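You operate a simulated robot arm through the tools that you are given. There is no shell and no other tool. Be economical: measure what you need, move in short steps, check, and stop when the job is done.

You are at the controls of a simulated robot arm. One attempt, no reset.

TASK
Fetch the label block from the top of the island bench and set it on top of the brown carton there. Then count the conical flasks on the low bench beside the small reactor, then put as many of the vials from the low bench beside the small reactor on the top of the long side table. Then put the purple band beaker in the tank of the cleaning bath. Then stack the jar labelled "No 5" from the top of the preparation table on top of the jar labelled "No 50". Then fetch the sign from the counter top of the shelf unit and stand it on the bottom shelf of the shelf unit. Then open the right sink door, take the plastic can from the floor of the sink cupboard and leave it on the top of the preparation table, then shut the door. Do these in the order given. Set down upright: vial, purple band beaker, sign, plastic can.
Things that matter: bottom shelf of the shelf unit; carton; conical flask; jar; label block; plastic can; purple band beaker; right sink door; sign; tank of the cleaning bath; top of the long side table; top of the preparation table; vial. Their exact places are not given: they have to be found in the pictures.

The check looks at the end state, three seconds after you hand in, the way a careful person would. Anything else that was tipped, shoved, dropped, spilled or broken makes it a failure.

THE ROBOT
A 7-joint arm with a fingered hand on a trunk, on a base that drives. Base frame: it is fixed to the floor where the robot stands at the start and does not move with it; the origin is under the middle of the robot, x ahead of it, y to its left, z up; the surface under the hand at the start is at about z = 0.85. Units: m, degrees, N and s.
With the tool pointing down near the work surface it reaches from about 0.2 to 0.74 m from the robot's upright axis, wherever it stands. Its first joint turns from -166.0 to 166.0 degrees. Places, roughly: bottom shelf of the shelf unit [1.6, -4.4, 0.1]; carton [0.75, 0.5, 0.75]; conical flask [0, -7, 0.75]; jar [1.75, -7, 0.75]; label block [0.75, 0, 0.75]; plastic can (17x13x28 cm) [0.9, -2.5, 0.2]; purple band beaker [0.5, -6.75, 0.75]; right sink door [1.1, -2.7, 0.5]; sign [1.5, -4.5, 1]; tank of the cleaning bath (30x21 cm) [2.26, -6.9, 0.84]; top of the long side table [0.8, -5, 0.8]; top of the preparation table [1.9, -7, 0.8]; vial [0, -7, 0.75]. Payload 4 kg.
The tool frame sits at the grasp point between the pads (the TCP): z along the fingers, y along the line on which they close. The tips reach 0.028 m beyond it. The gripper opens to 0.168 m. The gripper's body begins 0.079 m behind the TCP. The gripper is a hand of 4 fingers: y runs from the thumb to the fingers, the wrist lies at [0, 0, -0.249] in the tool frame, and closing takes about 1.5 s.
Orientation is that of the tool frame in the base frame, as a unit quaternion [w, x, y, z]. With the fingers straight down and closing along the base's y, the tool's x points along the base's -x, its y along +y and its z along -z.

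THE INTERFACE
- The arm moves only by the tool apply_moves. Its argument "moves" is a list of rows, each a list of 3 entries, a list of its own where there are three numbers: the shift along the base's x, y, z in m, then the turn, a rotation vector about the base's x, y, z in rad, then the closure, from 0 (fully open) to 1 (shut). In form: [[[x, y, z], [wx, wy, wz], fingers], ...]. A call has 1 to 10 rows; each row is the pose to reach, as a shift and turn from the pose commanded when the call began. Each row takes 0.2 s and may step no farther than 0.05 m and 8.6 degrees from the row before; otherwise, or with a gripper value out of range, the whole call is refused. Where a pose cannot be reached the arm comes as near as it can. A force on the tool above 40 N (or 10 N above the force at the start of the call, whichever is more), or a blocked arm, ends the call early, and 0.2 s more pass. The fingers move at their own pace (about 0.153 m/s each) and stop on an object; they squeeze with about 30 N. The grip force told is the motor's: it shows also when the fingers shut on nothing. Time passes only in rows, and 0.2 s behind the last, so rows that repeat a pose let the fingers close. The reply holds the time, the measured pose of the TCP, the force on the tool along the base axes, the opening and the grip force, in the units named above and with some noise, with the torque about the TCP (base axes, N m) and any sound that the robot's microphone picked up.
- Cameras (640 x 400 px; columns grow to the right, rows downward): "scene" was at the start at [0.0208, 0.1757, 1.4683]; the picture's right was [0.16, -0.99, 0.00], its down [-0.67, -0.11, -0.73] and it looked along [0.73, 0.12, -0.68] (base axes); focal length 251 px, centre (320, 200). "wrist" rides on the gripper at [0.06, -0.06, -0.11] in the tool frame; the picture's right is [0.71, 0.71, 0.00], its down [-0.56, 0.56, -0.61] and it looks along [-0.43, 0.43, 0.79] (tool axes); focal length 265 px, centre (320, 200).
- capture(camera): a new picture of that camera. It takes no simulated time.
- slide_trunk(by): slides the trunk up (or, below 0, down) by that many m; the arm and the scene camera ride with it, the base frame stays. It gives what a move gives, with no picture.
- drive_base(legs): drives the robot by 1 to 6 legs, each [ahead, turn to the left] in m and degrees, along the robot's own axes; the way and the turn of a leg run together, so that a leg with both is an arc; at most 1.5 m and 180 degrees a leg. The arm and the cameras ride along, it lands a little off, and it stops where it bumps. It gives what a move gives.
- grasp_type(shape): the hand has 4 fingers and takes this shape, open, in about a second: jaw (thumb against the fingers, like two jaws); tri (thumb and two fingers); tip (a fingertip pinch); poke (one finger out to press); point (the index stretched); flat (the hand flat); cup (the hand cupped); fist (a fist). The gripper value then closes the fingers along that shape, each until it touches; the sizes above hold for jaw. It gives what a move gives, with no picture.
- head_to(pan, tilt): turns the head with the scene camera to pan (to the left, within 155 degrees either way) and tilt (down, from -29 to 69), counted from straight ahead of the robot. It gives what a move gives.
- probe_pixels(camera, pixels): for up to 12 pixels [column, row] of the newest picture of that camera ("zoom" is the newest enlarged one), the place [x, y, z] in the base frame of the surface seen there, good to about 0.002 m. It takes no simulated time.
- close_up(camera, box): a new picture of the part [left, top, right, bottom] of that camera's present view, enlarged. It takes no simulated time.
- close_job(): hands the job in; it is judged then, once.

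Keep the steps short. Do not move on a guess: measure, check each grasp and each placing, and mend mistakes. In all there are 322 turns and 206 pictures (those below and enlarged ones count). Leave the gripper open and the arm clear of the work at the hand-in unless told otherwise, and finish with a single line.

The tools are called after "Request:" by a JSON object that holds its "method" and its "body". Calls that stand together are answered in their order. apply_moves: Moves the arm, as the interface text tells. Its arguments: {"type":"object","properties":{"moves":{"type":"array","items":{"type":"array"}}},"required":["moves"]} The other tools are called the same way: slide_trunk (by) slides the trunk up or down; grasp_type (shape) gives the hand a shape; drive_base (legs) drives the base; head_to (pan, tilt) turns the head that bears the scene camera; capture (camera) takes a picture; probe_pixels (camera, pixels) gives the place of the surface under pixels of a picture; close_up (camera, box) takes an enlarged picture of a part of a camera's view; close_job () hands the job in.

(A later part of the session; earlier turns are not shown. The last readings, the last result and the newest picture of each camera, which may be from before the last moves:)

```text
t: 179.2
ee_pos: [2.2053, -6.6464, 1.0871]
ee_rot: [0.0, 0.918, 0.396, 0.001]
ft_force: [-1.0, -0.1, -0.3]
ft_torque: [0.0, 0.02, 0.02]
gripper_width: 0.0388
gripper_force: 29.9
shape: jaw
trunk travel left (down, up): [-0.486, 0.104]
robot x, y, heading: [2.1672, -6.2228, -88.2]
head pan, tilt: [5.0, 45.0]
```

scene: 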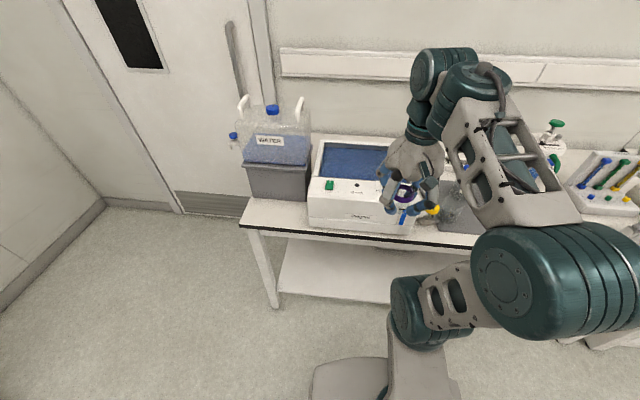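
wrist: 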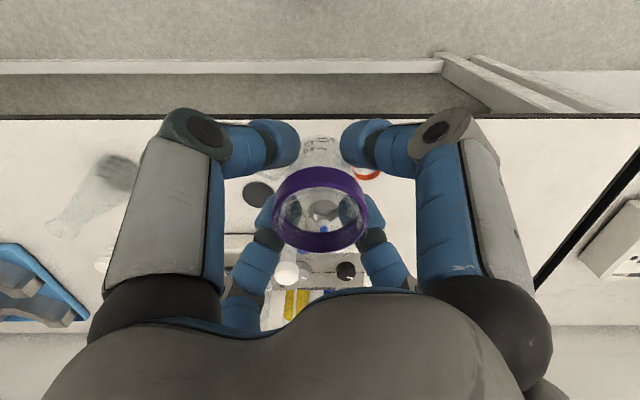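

Request:
{"method": "apply_moves", "body": {"moves": [[[0.01, -0.045, 0], [0, 0, 0], 1], [[0.02, -0.09, 0], [0, 0, 0], 1], [[0.03, -0.135, 0], [0, 0, 0], 1], [[0.04, -0.18, 0], [0, 0, 0], 1], [[0.05, -0.215, 0], [0, 0, 0], 1], [[0.055, -0.239, 0], [0, 0, 0], 1], [[0.055, -0.239, -0.03], [0, 0, 0], 1], [[0.055, -0.239, -0.03], [0, 0, 0], 1]]}}

Request:
{"method": "capture", "body": {"camera": "wrist"}}

Request:
{"method": "capture", "body": {"camera": "scene"}}

```text
t: 181.0
ee_pos: [2.2595, -6.8844, 1.0579]
ee_rot: [-0.001, 0.918, 0.396, 0.001]
ft_force: [-0.1, -0.5, -0.8]
ft_torque: [-0.01, -0.04, 0.0]
gripper_width: 0.0388
gripper_force: 29.7
shape: jaw
out of reach, approached as far as the arm can: row 6
trunk travel left (down, up): [-0.486, 0.104]
robot x, y, heading: [2.1673, -6.2226, -88.0]
head pan, tilt: [5.0, 45.0]
```

```text
140 pictures are left
```

wrist: 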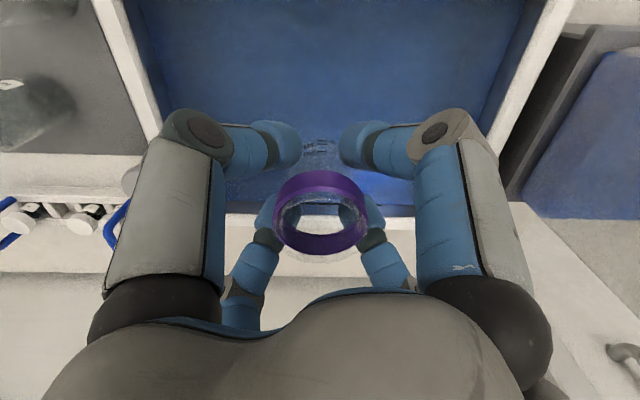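

```text
139 pictures are left
```

scene: 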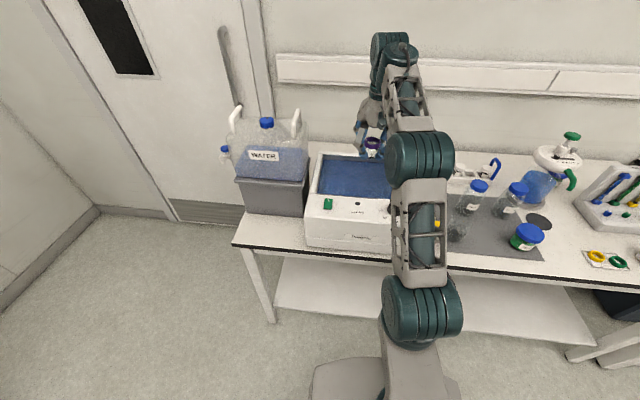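

Request:
{"method": "probe_pixels", "body": {"camera": "wrist", "pixels": [[150, 85], [512, 80], [410, 212], [390, 190], [300, 60], [300, 20], [240, 210], [560, 20], [120, 20]]}}

```text
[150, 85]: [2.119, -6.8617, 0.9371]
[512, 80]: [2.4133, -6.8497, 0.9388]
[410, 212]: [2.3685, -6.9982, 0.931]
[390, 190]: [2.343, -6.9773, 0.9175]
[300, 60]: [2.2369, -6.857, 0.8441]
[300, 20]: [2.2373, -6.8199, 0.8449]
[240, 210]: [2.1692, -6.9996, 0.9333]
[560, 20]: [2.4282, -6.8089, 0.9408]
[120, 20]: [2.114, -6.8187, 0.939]
```

One probe read z 0.917 inside the tank. I'll check whether there's something at its rear.

Request:
{"method": "close_up", "body": {"camera": "wrist", "box": [200, 100, 440, 230]}}

Request:
{"method": "probe_pixels", "body": {"camera": "scene", "pixels": [[335, 160], [335, 165], [335, 170], [335, 175], [335, 180], [335, 185], [335, 190], [360, 165], [360, 170], [360, 180], [375, 190]]}}

Request:
{"method": "probe_pixels", "body": {"camera": "wrist", "pixels": [[400, 180], [400, 195], [400, 205], [345, 120], [320, 110], [240, 200], [240, 180], [320, 95]]}}

```text
2.67 times, centred on (320, 165) of wrist
```

zoom: 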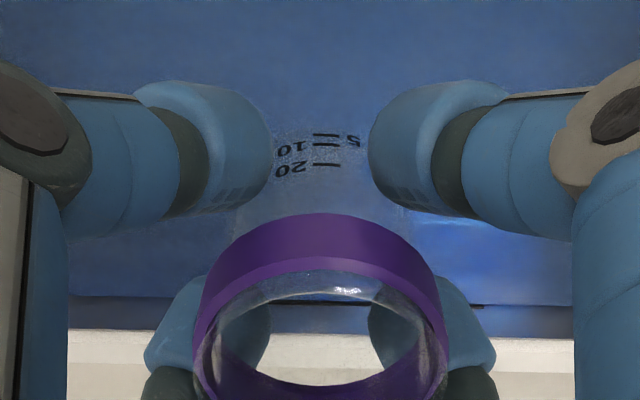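

```text
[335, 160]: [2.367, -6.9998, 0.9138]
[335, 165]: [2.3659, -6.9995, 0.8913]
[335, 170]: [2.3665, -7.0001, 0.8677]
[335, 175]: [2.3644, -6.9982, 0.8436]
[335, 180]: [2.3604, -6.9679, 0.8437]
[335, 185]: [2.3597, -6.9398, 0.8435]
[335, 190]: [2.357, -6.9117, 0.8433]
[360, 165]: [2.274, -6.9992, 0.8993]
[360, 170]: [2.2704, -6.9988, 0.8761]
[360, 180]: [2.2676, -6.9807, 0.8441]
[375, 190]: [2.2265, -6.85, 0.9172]
```

```text
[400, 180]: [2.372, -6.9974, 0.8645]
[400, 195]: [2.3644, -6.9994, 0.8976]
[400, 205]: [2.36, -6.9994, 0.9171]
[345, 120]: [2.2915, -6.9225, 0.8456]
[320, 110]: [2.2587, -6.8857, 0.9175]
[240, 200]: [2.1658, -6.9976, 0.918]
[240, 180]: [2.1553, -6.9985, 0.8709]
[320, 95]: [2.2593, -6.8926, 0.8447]
```

That is the water surface at 0.917, and the floor is at 0.844. I'll lower the beaker into the middle.

Request:
{"method": "apply_moves", "body": {"moves": [[[0.003, -0.002, -0.04], [0, 0, 0], 1], [[0.003, -0.002, -0.08], [0, 0, 0], 1], [[0.003, -0.002, -0.115], [0, 0, 0], 1], [[0.003, -0.002, -0.145], [0, 0, 0], 1], [[0.003, -0.002, -0.165], [0, 0, 0], 1], [[0.003, -0.002, -0.172], [0, 0, 0], 1], [[0.003, -0.002, -0.172], [0, 0, 0], 1]]}}

Request:
{"method": "capture", "body": {"camera": "wrist"}}

```text
t: 182.6
ee_pos: [2.2628, -6.8864, 0.8859]
ee_rot: [-0.001, 0.919, 0.395, 0.001]
ft_force: [0.4, 0.3, -0.4]
ft_torque: [-0.03, -0.02, 0.03]
gripper_width: 0.0386
gripper_force: 29.4
shape: jaw
trunk travel left (down, up): [-0.486, 0.104]
robot x, y, heading: [2.1675, -6.2223, -88.0]
head pan, tilt: [5.0, 45.0]
```

```text
137 pictures are left
```

wrist: 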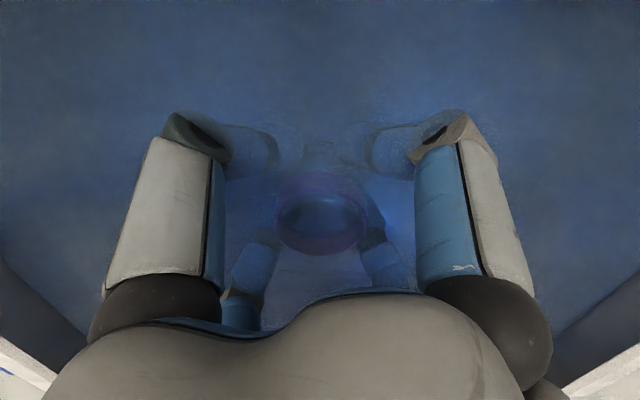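

Just above the floor. I'll lower 3 mm more and open a little.

Request:
{"method": "apply_moves", "body": {"moves": [[[0, 0, -0.002], [0, 0, 0], 1], [[0, 0, -0.0035], [0, 0, 0], 1], [[0, 0, -0.0035], [0, 0, 0], 0.85], [[0, 0, -0.0035], [0, 0, 0], 0.7], [[0, 0, -0.0035], [0, 0, 0], 0.6], [[0, 0, -0.0035], [0, 0, 0], 0.6], [[0, 0, 0.03], [0, 0, 0], 0.6], [[0, 0, 0.07], [0, 0, 0], 0.6], [[0, 0, 0.11], [0, 0, 0], 0.6], [[0, 0, 0.16], [0, 0, 0], 0.6]]}}

Request:
{"method": "capture", "body": {"camera": "wrist"}}

```text
t: 184.8
ee_pos: [2.2616, -6.8868, 1.0439]
ee_rot: [0.0, 0.918, 0.396, 0.001]
ft_force: [0.3, -0.9, 0.5]
ft_torque: [0.02, 0.03, 0.01]
gripper_width: 0.067
gripper_force: 0.0
shape: jaw
trunk travel left (down, up): [-0.486, 0.104]
robot x, y, heading: [2.1651, -6.2232, -88.3]
head pan, tilt: [5.0, 45.0]
```

```text
136 pictures are left
```

wrist: 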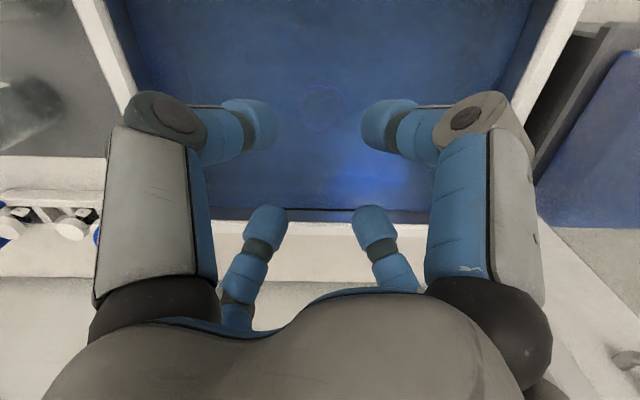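

A faint ring shows at (322,105). I'll enlarge it to verify.

Request:
{"method": "close_up", "body": {"camera": "wrist", "box": [270, 60, 380, 150]}}

Request:
{"method": "probe_pixels", "body": {"camera": "wrist", "pixels": [[322, 80], [322, 85], [322, 100], [322, 110], [303, 103], [341, 103], [322, 130]]}}

```text
4.44 times, centred on (325, 105) of wrist
```

zoom: 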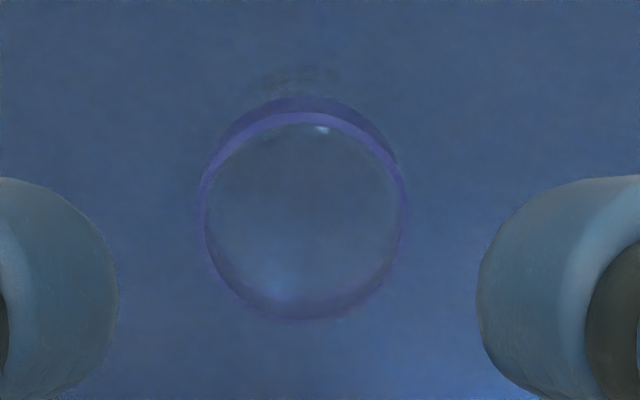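

```text
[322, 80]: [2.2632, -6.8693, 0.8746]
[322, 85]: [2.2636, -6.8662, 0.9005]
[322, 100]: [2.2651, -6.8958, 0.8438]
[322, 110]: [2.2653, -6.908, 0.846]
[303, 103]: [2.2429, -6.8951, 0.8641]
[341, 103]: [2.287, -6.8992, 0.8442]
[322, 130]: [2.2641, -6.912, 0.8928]
```

The beaker stands upright on the tank floor. I'll draw back and look at the jars.

Request:
{"method": "apply_moves", "body": {"moves": [[[-0.01, 0.045, 0.01], [0, 0, 0], 0.4], [[-0.02, 0.09, 0.02], [0, 0, 0], 0.4], [[-0.03, 0.135, 0.03], [0, 0, 0], 0.4], [[-0.04, 0.18, 0.04], [0, 0, 0], 0.4], [[-0.05, 0.22, 0.05], [0, 0, 0], 0.4], [[-0.05, 0.26, 0.05], [0, 0, 0], 0.4]]}}

Request:
{"method": "head_to", "body": {"pan": -30, "tilt": 45}}

Request:
{"method": "capture", "body": {"camera": "scene"}}

```text
t: 186.2
ee_pos: [2.2124, -6.6252, 1.096]
ee_rot: [0.0, 0.918, 0.397, 0.0]
ft_force: [-0.7, 0.3, 0.1]
ft_torque: [-0.02, 0.03, 0.0]
gripper_width: 0.1002
gripper_force: 0.1
shape: jaw
trunk travel left (down, up): [-0.486, 0.104]
robot x, y, heading: [2.1664, -6.2258, -88.1]
head pan, tilt: [5.0, 45.0]
```

```text
t: 187.2
ee_pos: [2.2127, -6.6265, 1.096]
ee_rot: [-0.001, 0.918, 0.396, 0.0]
ft_force: [-0.8, -0.4, -0.6]
ft_torque: [-0.01, 0.01, 0.04]
gripper_width: 0.1005
gripper_force: 0.1
shape: jaw
trunk travel left (down, up): [-0.486, 0.104]
robot x, y, heading: [2.1664, -6.2228, -88.2]
head pan, tilt: [-30.0, 45.0]
```

```text
134 pictures are left
```

scene: 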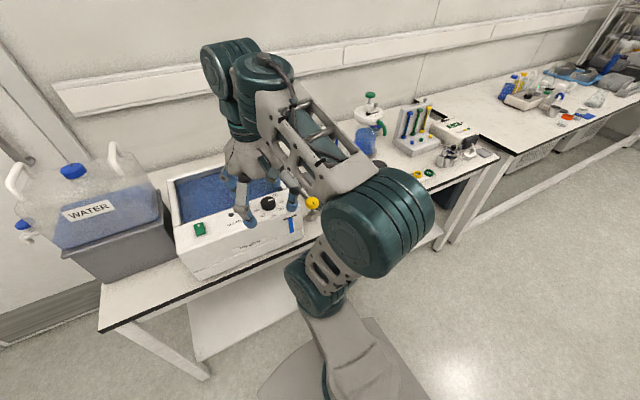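

The arm hides the jars. I'll shift 0.42 m toward -x to face them.

Request:
{"method": "drive_base", "body": {"legs": [[0, -90], [0.42, 0], [0, 90]]}}

Request:
{"method": "head_to", "body": {"pan": 10, "tilt": 48}}

Request:
{"method": "capture", "body": {"camera": "scene"}}

```text
t: 197.5
ee_pos: [1.7863, -6.6312, 1.0966]
ee_rot: [0.0, 0.922, 0.387, 0.001]
ft_force: [-0.5, 0.3, 0.2]
ft_torque: [0.01, 0.0, -0.01]
gripper_width: 0.1002
gripper_force: 0.0
shape: jaw
trunk travel left (down, up): [-0.486, 0.104]
robot x, y, heading: [1.7449, -6.2293, -89.1]
head pan, tilt: [-30.0, 45.0]
```

```text
t: 198.6
ee_pos: [1.7858, -6.6307, 1.0968]
ee_rot: [0.0, 0.922, 0.388, 0.001]
ft_force: [0.1, 0.1, 0.7]
ft_torque: [0.01, 0.01, 0.04]
gripper_width: 0.1002
gripper_force: 0.0
shape: jaw
trunk travel left (down, up): [-0.486, 0.104]
robot x, y, heading: [1.7448, -6.2292, -89.5]
head pan, tilt: [10.0, 48.0]
```

```text
133 pictures are left
```

scene: 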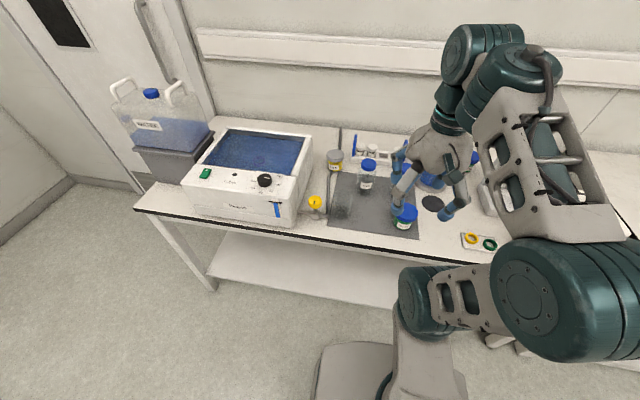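

Request:
{"method": "close_up", "body": {"camera": "scene", "box": [300, 130, 500, 260]}}

Request:
{"method": "capture", "body": {"camera": "wrist"}}

```text
3.08 times, centred on (400, 195) of scene
```

zoom: 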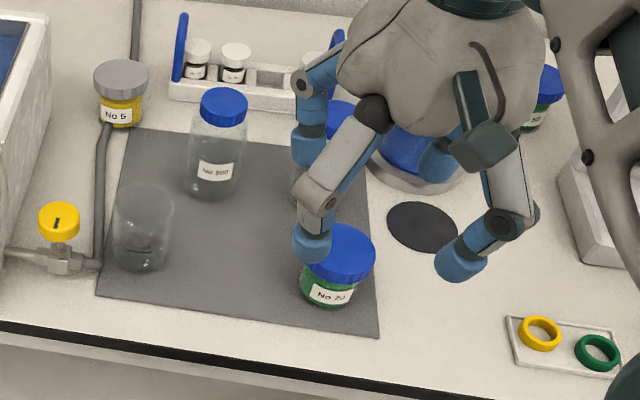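

```text
131 pictures are left
```

wrist: 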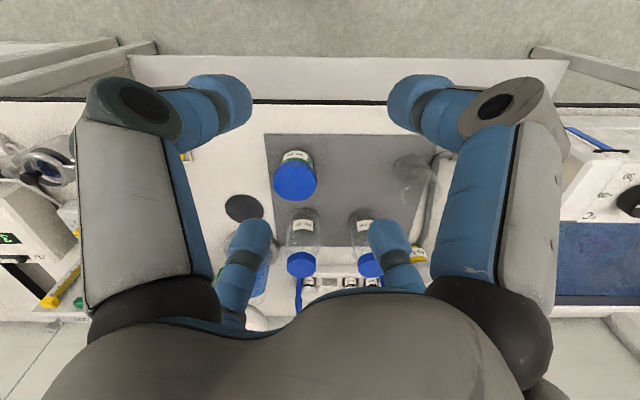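

"No 5" has a grey lid at zoom (120,95). Other jars read "No 200" and "No 20", and one at the right is hidden. I'll swing the hand aside to see it.

Request:
{"method": "apply_moves", "body": {"moves": [[[-0.045, 0.01, 0.01], [0, 0, 0], 0.4], [[-0.09, 0.02, 0.02], [0, 0, 0], 0.4], [[-0.135, 0.03, 0.03], [0, 0, 0], 0.4], [[-0.18, 0.05, 0.04], [0, 0, 0], 0.4], [[-0.22, 0.07, 0.05], [0, 0, 0], 0.4], [[-0.26, 0.09, 0.06], [0, 0, 0], 0.4], [[-0.3, 0.11, 0.06], [0, 0, 0], 0.4], [[-0.34, 0.13, 0.06], [0, 0, 0], 0.4]]}}

Request:
{"method": "capture", "body": {"camera": "scene"}}

```text
refused: row 4 steps farther than a row can; nothing moved
```

```text
130 pictures are left
```

scene: 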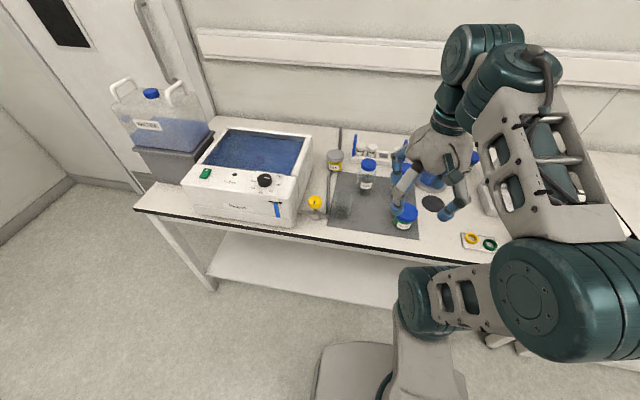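

Request:
{"method": "apply_moves", "body": {"moves": [[[-0.04, 0.0, 0.01], [0, 0, 0], 0.4], [[-0.08, 0.01, 0.02], [0, 0, 0], 0.4], [[-0.12, 0.02, 0.03], [0, 0, 0], 0.4], [[-0.16, 0.035, 0.04], [0, 0, 0], 0.4], [[-0.2, 0.055, 0.05], [0, 0, 0], 0.4], [[-0.24, 0.075, 0.05], [0, 0, 0], 0.4], [[-0.28, 0.1, 0.05], [0, 0, 0], 0.4], [[-0.31, 0.13, 0.05], [0, 0, 0], 0.4], [[-0.34, 0.16, 0.05], [0, 0, 0], 0.4]]}}

Request:
{"method": "capture", "body": {"camera": "scene"}}

```text
t: 200.6
ee_pos: [1.4449, -6.4723, 1.1466]
ee_rot: [0.0, 0.922, 0.388, 0.001]
ft_force: [-0.5, -0.4, 0.1]
ft_torque: [-0.01, 0.02, 0.03]
gripper_width: 0.1003
gripper_force: 0.0
shape: jaw
trunk travel left (down, up): [-0.486, 0.104]
robot x, y, heading: [1.7448, -6.2267, -89.5]
head pan, tilt: [10.0, 48.0]
```

```text
129 pictures are left
```

scene: 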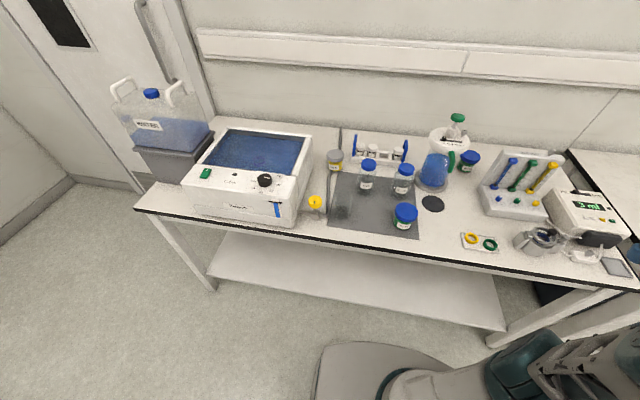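

Request:
{"method": "close_up", "body": {"camera": "scene", "box": [300, 100, 500, 240]}}

Request:
{"method": "close_up", "body": {"camera": "scene", "box": [400, 110, 500, 180]}}

```text
2.86 times, centred on (400, 170) of scene
```

zoom: 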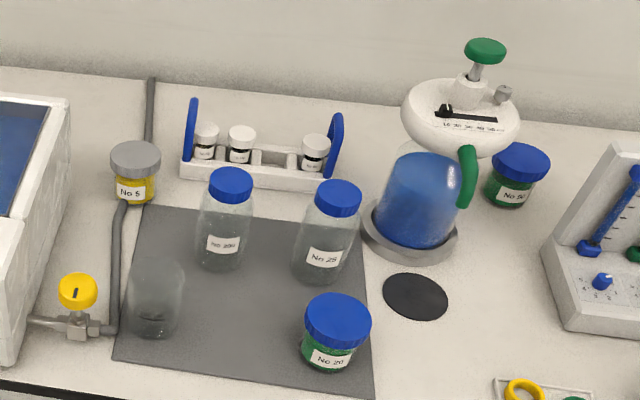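

```text
5.71 times, centred on (450, 145) of scene
```

zoom: 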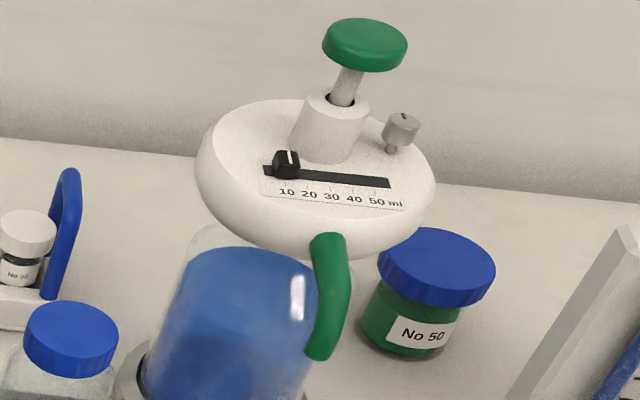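

"No 50" is the green jar with the blue lid behind the jug dispenser. I'll probe both jars and what stands around them.

Request:
{"method": "probe_pixels", "body": {"camera": "zoom", "pixels": [[445, 232], [490, 265], [440, 290], [385, 260], [440, 262], [420, 335], [240, 110], [430, 160], [325, 350], [610, 260], [365, 45], [315, 130]]}}

Request:
{"method": "probe_pixels", "body": {"camera": "scene", "pixels": [[335, 155], [328, 155], [343, 156], [335, 161], [335, 168], [342, 190], [340, 135], [352, 150], [314, 203], [343, 175], [310, 150], [410, 240]]}}

```text
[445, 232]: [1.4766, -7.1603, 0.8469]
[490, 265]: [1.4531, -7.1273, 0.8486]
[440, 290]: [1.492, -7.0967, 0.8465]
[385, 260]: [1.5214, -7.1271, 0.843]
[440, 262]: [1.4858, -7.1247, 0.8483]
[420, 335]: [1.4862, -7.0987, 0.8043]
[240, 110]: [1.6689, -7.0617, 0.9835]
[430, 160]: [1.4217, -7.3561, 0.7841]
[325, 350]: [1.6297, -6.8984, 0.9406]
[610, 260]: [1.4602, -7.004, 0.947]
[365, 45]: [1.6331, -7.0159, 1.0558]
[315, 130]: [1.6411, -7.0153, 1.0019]
```

```text
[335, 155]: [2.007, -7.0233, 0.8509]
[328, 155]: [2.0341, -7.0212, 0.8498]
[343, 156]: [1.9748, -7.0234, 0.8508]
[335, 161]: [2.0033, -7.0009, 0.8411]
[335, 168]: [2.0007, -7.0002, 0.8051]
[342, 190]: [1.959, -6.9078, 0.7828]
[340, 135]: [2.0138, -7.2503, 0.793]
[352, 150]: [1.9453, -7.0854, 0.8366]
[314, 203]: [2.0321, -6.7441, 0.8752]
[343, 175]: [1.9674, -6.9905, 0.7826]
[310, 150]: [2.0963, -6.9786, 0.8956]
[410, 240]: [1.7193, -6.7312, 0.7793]
```

Request:
{"method": "close_up", "body": {"camera": "scene", "box": [310, 120, 420, 190]}}

Request:
{"method": "probe_pixels", "body": {"camera": "zoom", "pixels": [[253, 85], [248, 120], [262, 140], [300, 120], [145, 200], [115, 240], [175, 215], [10, 120], [20, 60], [545, 100], [320, 180], [240, 220]]}}

```text
5.71 times, centred on (365, 155) of scene
```

zoom: 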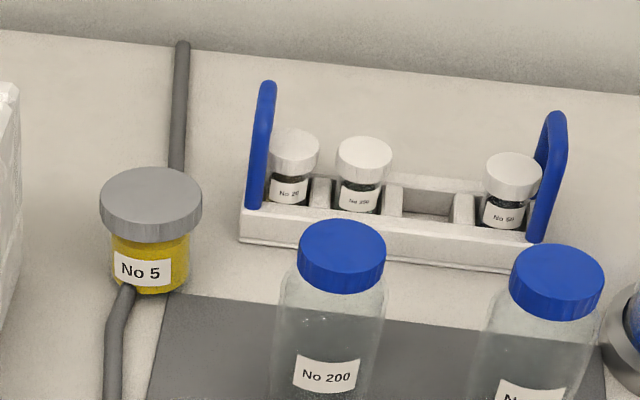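

```text
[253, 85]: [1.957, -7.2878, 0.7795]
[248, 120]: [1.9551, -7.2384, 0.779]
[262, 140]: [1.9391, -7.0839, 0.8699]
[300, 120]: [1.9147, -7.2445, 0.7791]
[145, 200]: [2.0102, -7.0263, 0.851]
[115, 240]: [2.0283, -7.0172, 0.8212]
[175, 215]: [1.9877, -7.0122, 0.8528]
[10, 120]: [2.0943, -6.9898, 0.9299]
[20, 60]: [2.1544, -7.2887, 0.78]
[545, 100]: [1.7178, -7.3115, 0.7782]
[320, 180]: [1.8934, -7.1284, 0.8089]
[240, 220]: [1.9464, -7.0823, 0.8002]
```

The "No 5" lid is centred near (2.005,-7.022), top 0.851. The bath wall is at x 2.094, and the rack's blue handle at (1.94,-7.083). I'll turn the fingers to about 20° so they pass between these. First I'll bring the base closer.

Request:
{"method": "drive_base", "body": {"legs": [[0, 45], [0.17, 0], [0, -45]]}}

```text
t: 206.2
ee_pos: [1.57, -6.5945, 1.1469]
ee_rot: [0.0, 0.919, 0.394, 0.001]
ft_force: [-0.7, -1.1, 0.6]
ft_torque: [0.0, 0.0, 0.0]
gripper_width: 0.1002
gripper_force: 0.0
shape: jaw
trunk travel left (down, up): [-0.486, 0.104]
robot x, y, heading: [1.8656, -6.3467, -88.5]
head pan, tilt: [10.0, 48.0]
```

Request:
{"method": "apply_moves", "body": {"moves": [[[0.045, -0.01, 0], [0, 0, -0.1], 0.4], [[0.09, -0.02, 0], [0, 0, -0.2], 0.4], [[0.135, -0.03, 0], [0, 0, -0.3], 0.4], [[0.18, -0.045, 0], [0, 0, -0.4], 0.4], [[0.22, -0.07, 0], [0, 0, -0.46], 0.4], [[0.26, -0.1, 0], [0, 0, -0.46], 0.4], [[0.3, -0.13, 0], [0, 0, -0.46], 0.4], [[0.34, -0.16, 0], [0, 0, -0.46], 0.4], [[0.375, -0.195, 0], [0, 0, -0.46], 0.4], [[0.405, -0.235, 0], [0, 0, -0.46], 0.4]]}}

Request:
{"method": "apply_moves", "body": {"moves": [[[0.005, -0.045, -0.01], [0, 0, 0], 0.45], [[0.01, -0.09, -0.03], [0, 0, 0], 0.5], [[0.02, -0.13, -0.05], [0, 0, 0], 0.5], [[0.025, -0.17, -0.07], [0, 0, 0], 0.5], [[0.03, -0.19, -0.1], [0, 0, 0], 0.5], [[0.03, -0.19, -0.1], [0, 0, 0], 0.5]]}}

Request:
{"method": "capture", "body": {"camera": "wrist"}}

Request:
{"method": "capture", "body": {"camera": "scene"}}

```text
t: 208.4
ee_pos: [1.9786, -6.8303, 1.1443]
ee_rot: [0.0, 0.985, 0.174, 0.001]
ft_force: [-0.1, -0.4, 0.0]
ft_torque: [-0.01, 0.0, 0.0]
gripper_width: 0.1002
gripper_force: 0.1
shape: jaw
trunk travel left (down, up): [-0.486, 0.104]
robot x, y, heading: [1.8616, -6.3497, -88.2]
head pan, tilt: [10.0, 48.0]
```

```text
t: 209.8
ee_pos: [2.0081, -7.0196, 1.0462]
ee_rot: [0.0, 0.985, 0.174, 0.0]
ft_force: [-0.1, 0.1, -0.2]
ft_torque: [0.02, -0.03, 0.0]
gripper_width: 0.0846
gripper_force: 0.2
shape: jaw
trunk travel left (down, up): [-0.486, 0.104]
robot x, y, heading: [1.8675, -6.3432, -88.2]
head pan, tilt: [10.0, 48.0]
```

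```text
125 pictures are left
```

wrist: 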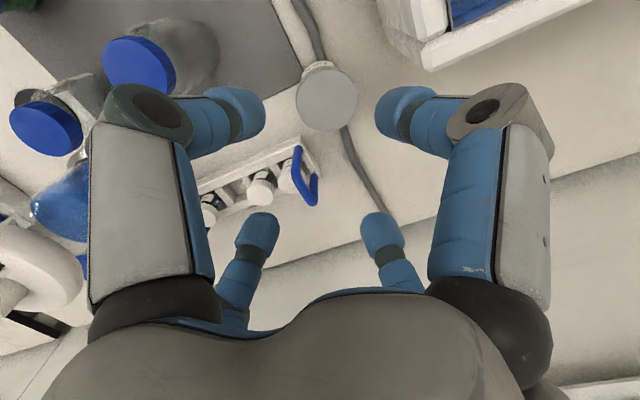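

```text
124 pictures are left
```

scene: 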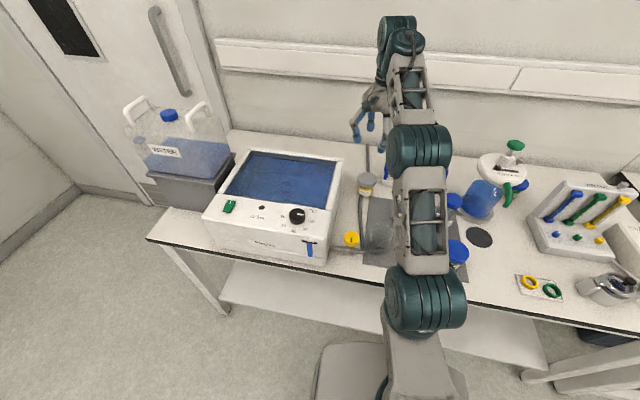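

Request:
{"method": "probe_pixels", "body": {"camera": "wrist", "pixels": [[327, 70], [327, 128], [299, 98], [356, 98], [327, 98], [300, 150], [312, 200], [425, 65], [395, 10], [350, 135], [200, 60], [140, 65]]}}

```text
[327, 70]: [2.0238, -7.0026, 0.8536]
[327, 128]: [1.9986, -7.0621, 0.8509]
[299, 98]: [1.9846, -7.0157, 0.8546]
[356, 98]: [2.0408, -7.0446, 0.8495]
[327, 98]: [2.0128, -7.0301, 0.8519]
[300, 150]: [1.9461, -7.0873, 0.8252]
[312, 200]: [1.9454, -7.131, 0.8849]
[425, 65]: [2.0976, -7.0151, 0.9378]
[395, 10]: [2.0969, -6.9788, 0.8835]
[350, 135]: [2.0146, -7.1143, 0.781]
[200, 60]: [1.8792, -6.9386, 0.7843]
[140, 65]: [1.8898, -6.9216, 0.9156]
```

The lid centre is (2.012,-7.031) and the bath wall is at x 2.097, so the knuckle on that side has little room. I'll offset the hand 6 mm away from the bath, turn slightly, and descend partway to check.

Request:
{"method": "apply_moves", "body": {"moves": [[[-0.002, -0.0115, 0], [0, 0, 0.035], 0.5], [[-0.002, -0.0115, -0.04], [0, 0, 0.035], 0.5], [[-0.002, -0.0115, -0.08], [0, 0, 0.035], 0.5], [[-0.002, -0.0115, -0.12], [0, 0, 0.035], 0.5], [[-0.002, -0.0115, -0.14], [0, 0, 0.035], 0.5], [[-0.002, -0.0115, -0.14], [0, 0, 0.035], 0.5]]}}

Request:
{"method": "capture", "body": {"camera": "wrist"}}

Request:
{"method": "close_up", "body": {"camera": "scene", "box": [290, 80, 430, 220]}}

```text
t: 211.2
ee_pos: [2.0052, -7.0305, 0.9059]
ee_rot: [0.0, 0.982, 0.19, 0.001]
ft_force: [1.1, 0.2, 0.3]
ft_torque: [0.02, 0.02, 0.03]
gripper_width: 0.0844
gripper_force: 0.1
shape: jaw
out of reach, approached as far as the arm can: row 1
trunk travel left (down, up): [-0.486, 0.104]
robot x, y, heading: [1.8641, -6.344, -88.2]
head pan, tilt: [10.0, 48.0]
```

```text
123 pictures are left
```

wrist: 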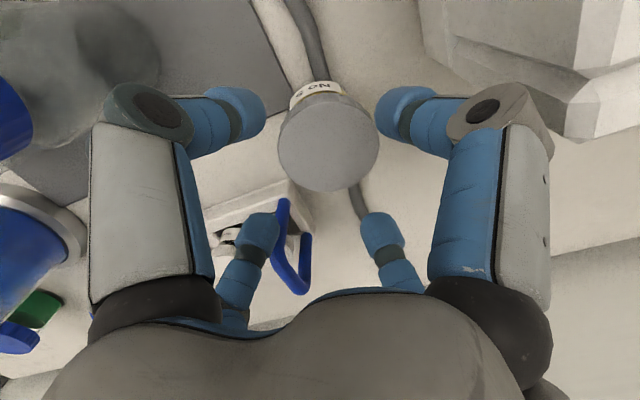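

```text
2.86 times, centred on (360, 150) of scene
```

zoom: 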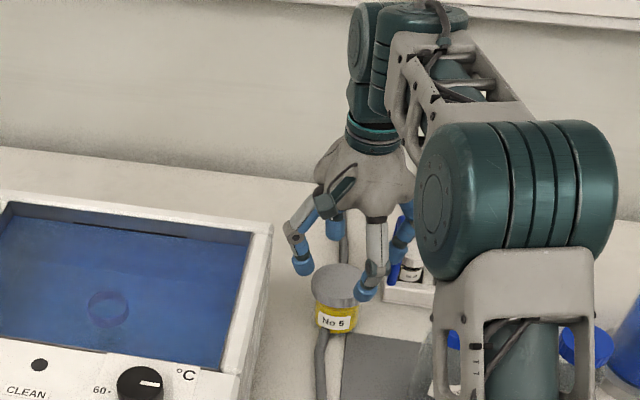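

The bath's rear corner ends near y -7.02, so it's better to have the bath-side finger behind that corner. I'll check the corner position.

Request:
{"method": "probe_pixels", "body": {"camera": "wrist", "pixels": [[575, 75], [568, 130], [560, 105], [328, 97], [328, 188], [280, 142], [376, 142], [283, 205], [295, 285], [305, 260]]}}

```text
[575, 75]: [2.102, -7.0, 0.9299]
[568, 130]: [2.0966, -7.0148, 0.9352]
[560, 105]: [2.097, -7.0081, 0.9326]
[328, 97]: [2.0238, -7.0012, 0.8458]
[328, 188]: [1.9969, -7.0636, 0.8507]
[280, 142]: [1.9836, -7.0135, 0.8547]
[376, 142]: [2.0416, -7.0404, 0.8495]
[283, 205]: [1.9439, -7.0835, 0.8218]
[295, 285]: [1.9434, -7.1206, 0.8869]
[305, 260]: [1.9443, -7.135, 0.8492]
```

The corner is at (2.097,-7.02). I'll rise a little and turn 44° the other way, so the bath-side finger passes behind that corner and clear of the blue handle.

Request:
{"method": "apply_moves", "body": {"moves": [[[0, 0, 0.035], [0, 0, 0], 0.5], [[0.001, 0, 0.035], [0, 0, -0.13], 0.5], [[0.002, 0, 0.035], [0, 0, -0.26], 0.5], [[0.003, 0.001, 0.035], [0, 0, -0.39], 0.5], [[0.005, 0.0015, 0.035], [0, 0, -0.52], 0.5], [[0.006, 0.0015, 0.035], [0, 0, -0.65], 0.5], [[0.006, 0.0015, 0.035], [0, 0, -0.77], 0.5], [[0.006, 0.0015, 0.0], [0, 0, -0.77], 0.5], [[0.006, 0.0015, 0.0], [0, 0, -0.77], 0.5]]}}

Request:
{"method": "capture", "body": {"camera": "wrist"}}

```text
t: 213.2
ee_pos: [2.0096, -7.0292, 0.9045]
ee_rot: [0.0, 0.981, -0.192, 0.001]
ft_force: [-0.8, -0.2, 0.2]
ft_torque: [0.01, 0.02, -0.05]
gripper_width: 0.0844
gripper_force: 0.0
shape: jaw
trunk travel left (down, up): [-0.486, 0.104]
robot x, y, heading: [1.8655, -6.3472, -88.7]
head pan, tilt: [10.0, 48.0]
```

```text
121 pictures are left
```

wrist: 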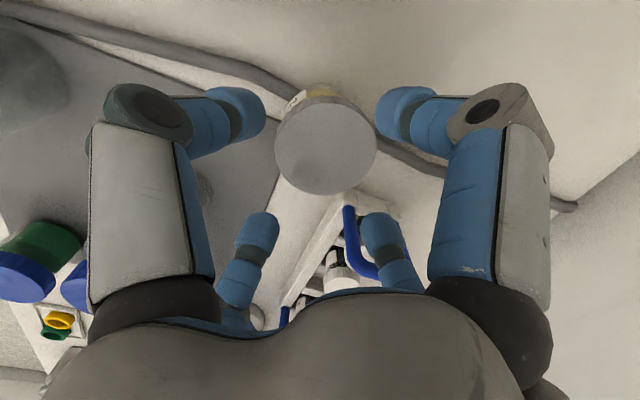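

The blue handle's line is 34 mm from the nearest knuckle, so it's clear. I'll descend to z 0.839.

Request:
{"method": "apply_moves", "body": {"moves": [[[0.002, 0, -0.025], [0, 0, 0], 0.5], [[0.002, 0, -0.045], [0, 0, 0], 0.5], [[0.002, 0, -0.058], [0, 0, 0], 0.5], [[0.002, 0, -0.066], [0, 0, 0], 0.5], [[0.002, 0, -0.066], [0, 0, 0], 0.5]]}}

Request:
{"method": "capture", "body": {"camera": "wrist"}}

Request:
{"method": "close_up", "body": {"camera": "scene", "box": [290, 80, 430, 220]}}

```text
t: 214.4
ee_pos: [2.0118, -7.0292, 0.8388]
ee_rot: [0.0, 0.982, -0.191, 0.0]
ft_force: [-0.2, 0.7, -0.1]
ft_torque: [0.0, -0.03, -0.01]
gripper_width: 0.0847
gripper_force: 0.1
shape: jaw
trunk travel left (down, up): [-0.486, 0.104]
robot x, y, heading: [1.8665, -6.3463, -88.3]
head pan, tilt: [10.0, 48.0]
```

```text
120 pictures are left
```

wrist: 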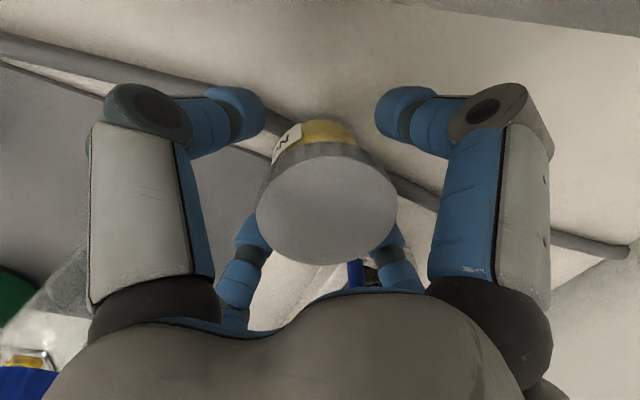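

```text
2.86 times, centred on (360, 150) of scene
```

zoom: 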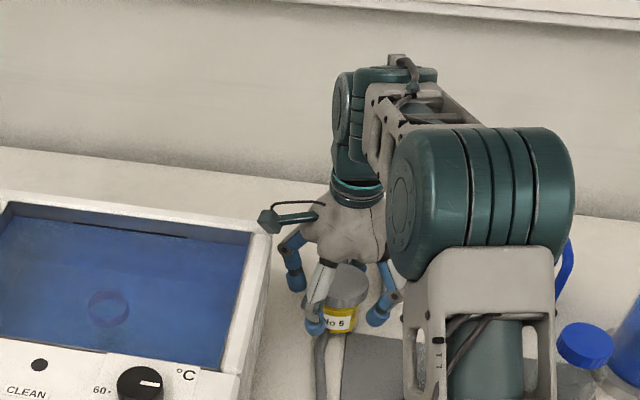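

No contact. I'll close on the lid.

Request:
{"method": "apply_moves", "body": {"moves": [[[0, 0, 0], [0, 0, 0], 0.6], [[0, 0, 0], [0, 0, 0], 0.7], [[0, 0, 0], [0, 0, 0], 0.85], [[0, 0, 0], [0, 0, 0], 1], [[0, 0, 0], [0, 0, 0], 1], [[0, 0, 0], [0, 0, 0], 1]]}}

Request:
{"method": "capture", "body": {"camera": "wrist"}}

```text
t: 215.8
ee_pos: [2.0115, -7.0278, 0.84]
ee_rot: [0.0, 0.981, -0.192, 0.0]
ft_force: [-0.3, -0.3, 0.2]
ft_torque: [0.01, 0.03, 0.0]
gripper_width: 0.0595
gripper_force: 30.1
shape: jaw
trunk travel left (down, up): [-0.486, 0.104]
robot x, y, heading: [1.8616, -6.3453, -88.5]
head pan, tilt: [10.0, 48.0]
```

```text
118 pictures are left
```

wrist: 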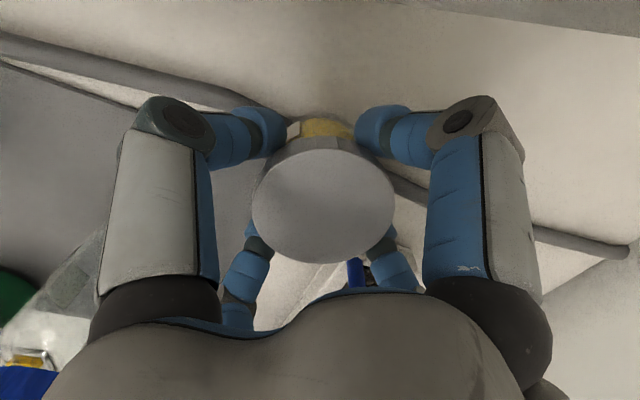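

I have it at 60 mm. I'll lift straight up.

Request:
{"method": "apply_moves", "body": {"moves": [[[0, 0, 0.015], [0, 0, 0], 1], [[0, 0, 0.04], [0, 0, 0], 1], [[0, 0, 0.08], [0, 0, 0], 1], [[0, 0, 0.125], [0, 0, 0], 1], [[0, 0, 0.17], [0, 0, 0], 1], [[0, 0, 0.21], [0, 0, 0], 1]]}}

Request:
{"method": "capture", "body": {"camera": "wrist"}}

Request:
{"method": "close_up", "body": {"camera": "scene", "box": [290, 30, 470, 210]}}

```text
t: 217.2
ee_pos: [2.0112, -7.0299, 1.0406]
ee_rot: [0.0, 0.981, -0.192, -0.001]
ft_force: [0.6, 0.0, -1.5]
ft_torque: [0.02, -0.01, -0.01]
gripper_width: 0.0596
gripper_force: 30.1
shape: jaw
out of reach, approached as far as the arm can: row 6
trunk travel left (down, up): [-0.486, 0.104]
robot x, y, heading: [1.8666, -6.3457, -88.5]
head pan, tilt: [10.0, 48.0]
```

```text
117 pictures are left
```

wrist: 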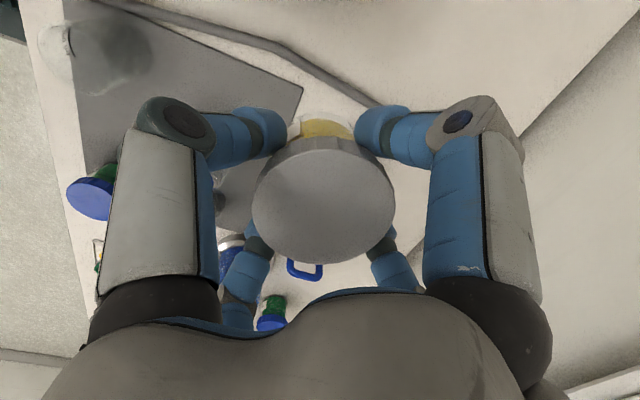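

```text
2.22 times, centred on (380, 120) of scene
```

zoom: 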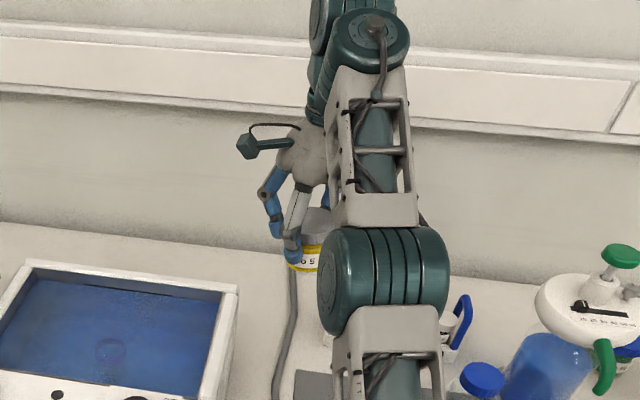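

Request:
{"method": "apply_moves", "body": {"moves": [[[-0.02, 0.042, 0.005], [0, 0, 0], 1], [[-0.04, 0.084, 0.015], [0, 0, 0], 1], [[-0.06, 0.126, 0.025], [0, 0, 0], 1], [[-0.08, 0.168, 0.04], [0, 0, 0], 1], [[-0.1, 0.21, 0.055], [0, 0, 0], 1], [[-0.12, 0.252, 0.07], [0, 0, 0], 1], [[-0.13, 0.29, 0.08], [0, 0, 0], 1]]}}

```text
t: 218.8
ee_pos: [1.8831, -6.7365, 1.1229]
ee_rot: [0.001, 0.982, -0.191, 0.001]
ft_force: [0.2, 0.0, -1.9]
ft_torque: [0.04, 0.03, -0.03]
gripper_width: 0.0591
gripper_force: 30.1
shape: jaw
trunk travel left (down, up): [-0.486, 0.104]
robot x, y, heading: [1.8662, -6.3408, -88.2]
head pan, tilt: [10.0, 48.0]
```

I'll shift the base to x≈1.49, in front of "No 50".

Request:
{"method": "drive_base", "body": {"legs": [[0, -90], [0.375, 0], [0, 89], [0.05, 0]]}}

Request:
{"method": "capture", "body": {"camera": "scene"}}

Request:
{"method": "capture", "body": {"camera": "wrist"}}

```text
t: 229.4
ee_pos: [1.4951, -6.7898, 1.1217]
ee_rot: [0.0, 0.979, -0.202, 0.0]
ft_force: [-0.8, -0.6, -1.7]
ft_torque: [0.04, -0.01, 0.01]
gripper_width: 0.0584
gripper_force: 29.7
shape: jaw
trunk travel left (down, up): [-0.486, 0.104]
robot x, y, heading: [1.4845, -6.3981, -89.6]
head pan, tilt: [10.0, 48.0]
```

```text
115 pictures are left
```

scene: 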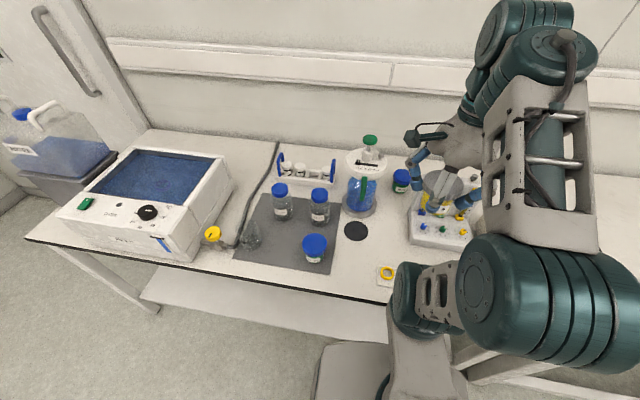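

```text
114 pictures are left
```

wrist: 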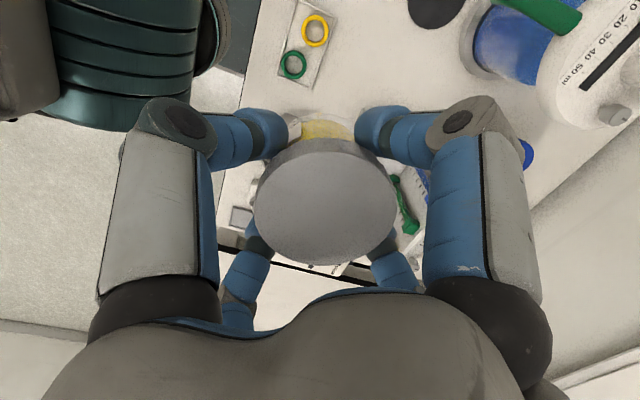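

Now I can see No 50 at (400,180), with the dispenser to its left and the burette rack to its right. I'll measure the clearances.

Request:
{"method": "close_up", "body": {"camera": "scene", "box": [330, 120, 480, 260]}}

Request:
{"method": "probe_pixels", "body": {"camera": "scene", "pixels": [[393, 173], [409, 173], [400, 169], [401, 178], [401, 187], [386, 160], [380, 166], [370, 140], [422, 205], [420, 210], [430, 195], [385, 172]]}}

```text
2.86 times, centred on (405, 190) of scene
```

zoom: 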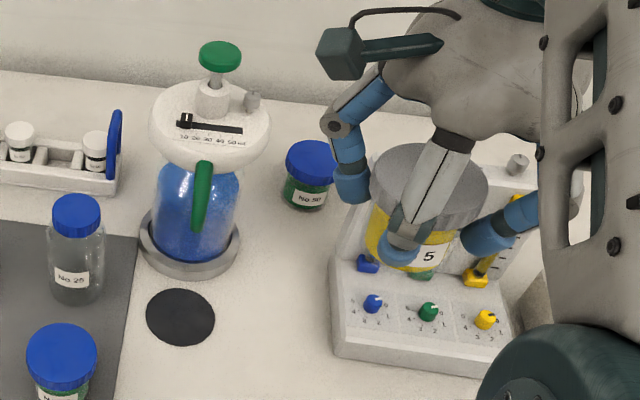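

```text
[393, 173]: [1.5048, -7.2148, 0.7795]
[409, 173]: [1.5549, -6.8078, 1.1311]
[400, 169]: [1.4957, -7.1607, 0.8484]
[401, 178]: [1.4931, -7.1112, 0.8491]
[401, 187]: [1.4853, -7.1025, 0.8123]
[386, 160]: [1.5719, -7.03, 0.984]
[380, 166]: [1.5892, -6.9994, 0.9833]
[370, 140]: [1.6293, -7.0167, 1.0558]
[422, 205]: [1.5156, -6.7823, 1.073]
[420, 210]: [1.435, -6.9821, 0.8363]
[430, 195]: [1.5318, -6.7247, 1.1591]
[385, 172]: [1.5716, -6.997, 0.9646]
```

Clear radius around No 50 is about 0.12 m (dispenser head at 1.572, rack back at y -7.0), and my hand needs about 0.09. I'll raise the trunk for high reach, then move over No 50.

Request:
{"method": "slide_trunk", "body": {"by": 0.09}}

Request:
{"method": "drive_base", "body": {"legs": [[0.03, 0]]}}

```text
t: 230.7
ee_pos: [1.4944, -6.7891, 1.2127]
ee_rot: [0.0, 0.979, -0.202, 0.001]
ft_force: [0.6, -0.2, -1.5]
ft_torque: [0.03, 0.05, 0.06]
gripper_width: 0.0586
gripper_force: 30.3
shape: jaw
trunk travel left (down, up): [-0.576, 0.014]
robot x, y, heading: [1.4831, -6.3977, -89.6]
head pan, tilt: [10.0, 48.0]
```

```text
t: 231.5
ee_pos: [1.494, -6.8217, 1.2114]
ee_rot: [0.0, 0.979, -0.201, 0.0]
ft_force: [0.0, 0.0, -1.5]
ft_torque: [0.02, -0.01, -0.02]
gripper_width: 0.0589
gripper_force: 29.8
shape: jaw
trunk travel left (down, up): [-0.576, 0.014]
robot x, y, heading: [1.4855, -6.4272, -89.8]
head pan, tilt: [10.0, 48.0]
```

Request:
{"method": "apply_moves", "body": {"moves": [[[-0.001, -0.045, -0.01], [0, 0, 0], 1], [[-0.002, -0.09, -0.02], [0, 0, 0], 1], [[-0.003, -0.135, -0.03], [0, 0, 0], 1], [[-0.004, -0.18, -0.04], [0, 0, 0], 1], [[-0.004, -0.22, -0.06], [0, 0, 0], 1], [[-0.004, -0.26, -0.08], [0, 0, 0], 1], [[-0.004, -0.295, -0.105], [0, 0, 0], 1], [[-0.004, -0.305, -0.12], [0, 0, 0], 1], [[-0.004, -0.305, -0.12], [0, 0, 0], 1]]}}

Request:
{"method": "capture", "body": {"camera": "wrist"}}

Request:
{"method": "capture", "body": {"camera": "scene"}}

```text
t: 233.5
ee_pos: [1.4921, -7.1234, 1.0937]
ee_rot: [0.001, 0.98, -0.201, 0.0]
ft_force: [0.0, 0.3, -2.8]
ft_torque: [0.03, 0.02, 0.0]
gripper_width: 0.0588
gripper_force: 30.3
shape: jaw
trunk travel left (down, up): [-0.576, 0.014]
robot x, y, heading: [1.4835, -6.426, -89.7]
head pan, tilt: [10.0, 48.0]
```

```text
112 pictures are left
```

wrist: 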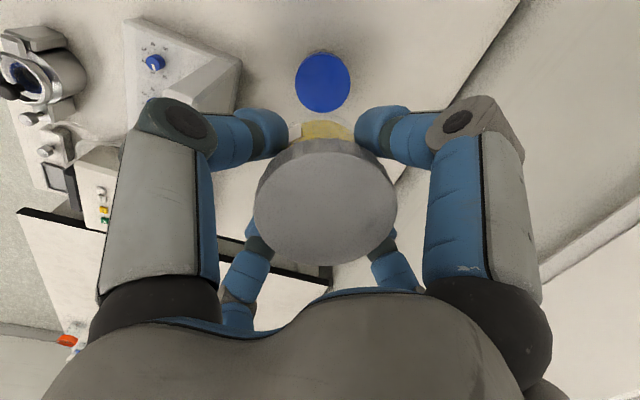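

```text
111 pictures are left
```

scene: 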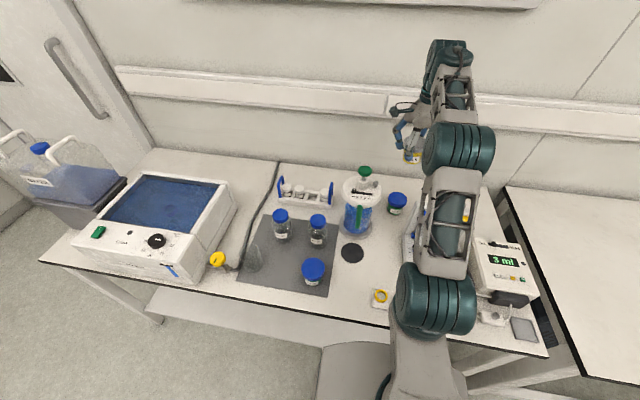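

Request:
{"method": "probe_pixels", "body": {"camera": "wrist", "pixels": [[322, 58], [322, 110], [297, 82], [349, 82], [322, 82], [240, 60], [220, 45], [130, 20], [200, 100]]}}

Request:
{"method": "probe_pixels", "body": {"camera": "scene", "pixels": [[397, 194], [397, 203], [389, 198], [405, 199], [397, 198], [381, 187], [378, 180]]}}

```text
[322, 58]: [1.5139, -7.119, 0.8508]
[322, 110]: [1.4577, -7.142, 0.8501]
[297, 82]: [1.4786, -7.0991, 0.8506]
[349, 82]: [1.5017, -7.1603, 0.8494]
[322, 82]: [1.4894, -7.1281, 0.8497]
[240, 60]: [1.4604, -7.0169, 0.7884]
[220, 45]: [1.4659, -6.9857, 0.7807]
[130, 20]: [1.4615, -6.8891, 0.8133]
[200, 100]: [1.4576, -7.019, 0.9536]
```

```text
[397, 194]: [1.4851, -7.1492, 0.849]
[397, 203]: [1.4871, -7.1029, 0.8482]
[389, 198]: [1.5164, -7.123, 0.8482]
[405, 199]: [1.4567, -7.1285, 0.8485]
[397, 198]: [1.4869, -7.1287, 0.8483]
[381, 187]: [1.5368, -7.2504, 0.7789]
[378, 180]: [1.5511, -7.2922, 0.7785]
```

The lid centre is (1.488,-7.1295). I'll correct and descend to about 15 mm above contact.

Request:
{"method": "apply_moves", "body": {"moves": [[[-0.003, -0.005, -0.03], [0, 0, 0], 1], [[-0.003, -0.005, -0.07], [0, 0, 0], 1], [[-0.003, -0.005, -0.11], [0, 0, 0], 1], [[-0.003, -0.005, -0.145], [0, 0, 0], 1], [[-0.003, -0.005, -0.165], [0, 0, 0], 1], [[-0.003, -0.005, -0.165], [0, 0, 0], 1]]}}

Request:
{"method": "capture", "body": {"camera": "wrist"}}

Request:
{"method": "close_up", "body": {"camera": "scene", "box": [330, 120, 480, 240]}}

```text
t: 234.9
ee_pos: [1.4876, -7.1294, 0.9259]
ee_rot: [0.0, 0.98, -0.201, 0.0]
ft_force: [-0.1, -0.1, -1.8]
ft_torque: [-0.03, -0.02, 0.0]
gripper_width: 0.0589
gripper_force: 30.0
shape: jaw
trunk travel left (down, up): [-0.576, 0.014]
robot x, y, heading: [1.4811, -6.4319, -89.7]
head pan, tilt: [10.0, 48.0]
```

```text
110 pictures are left
```

wrist: 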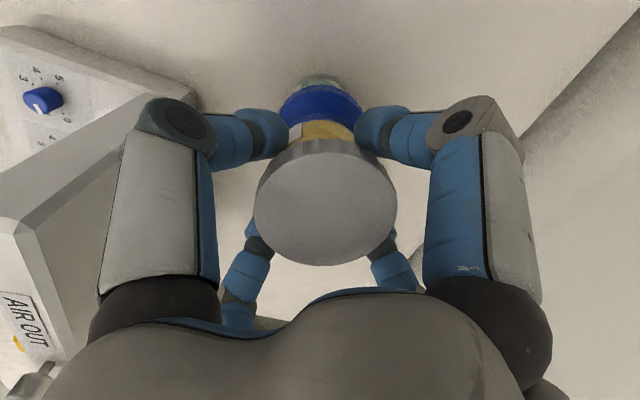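

```text
3.33 times, centred on (405, 180) of scene
```

zoom: 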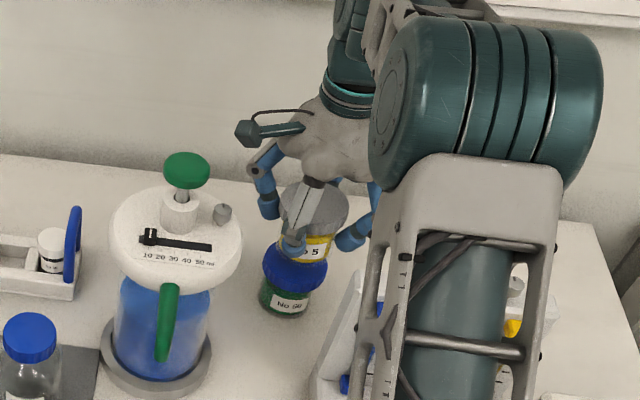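

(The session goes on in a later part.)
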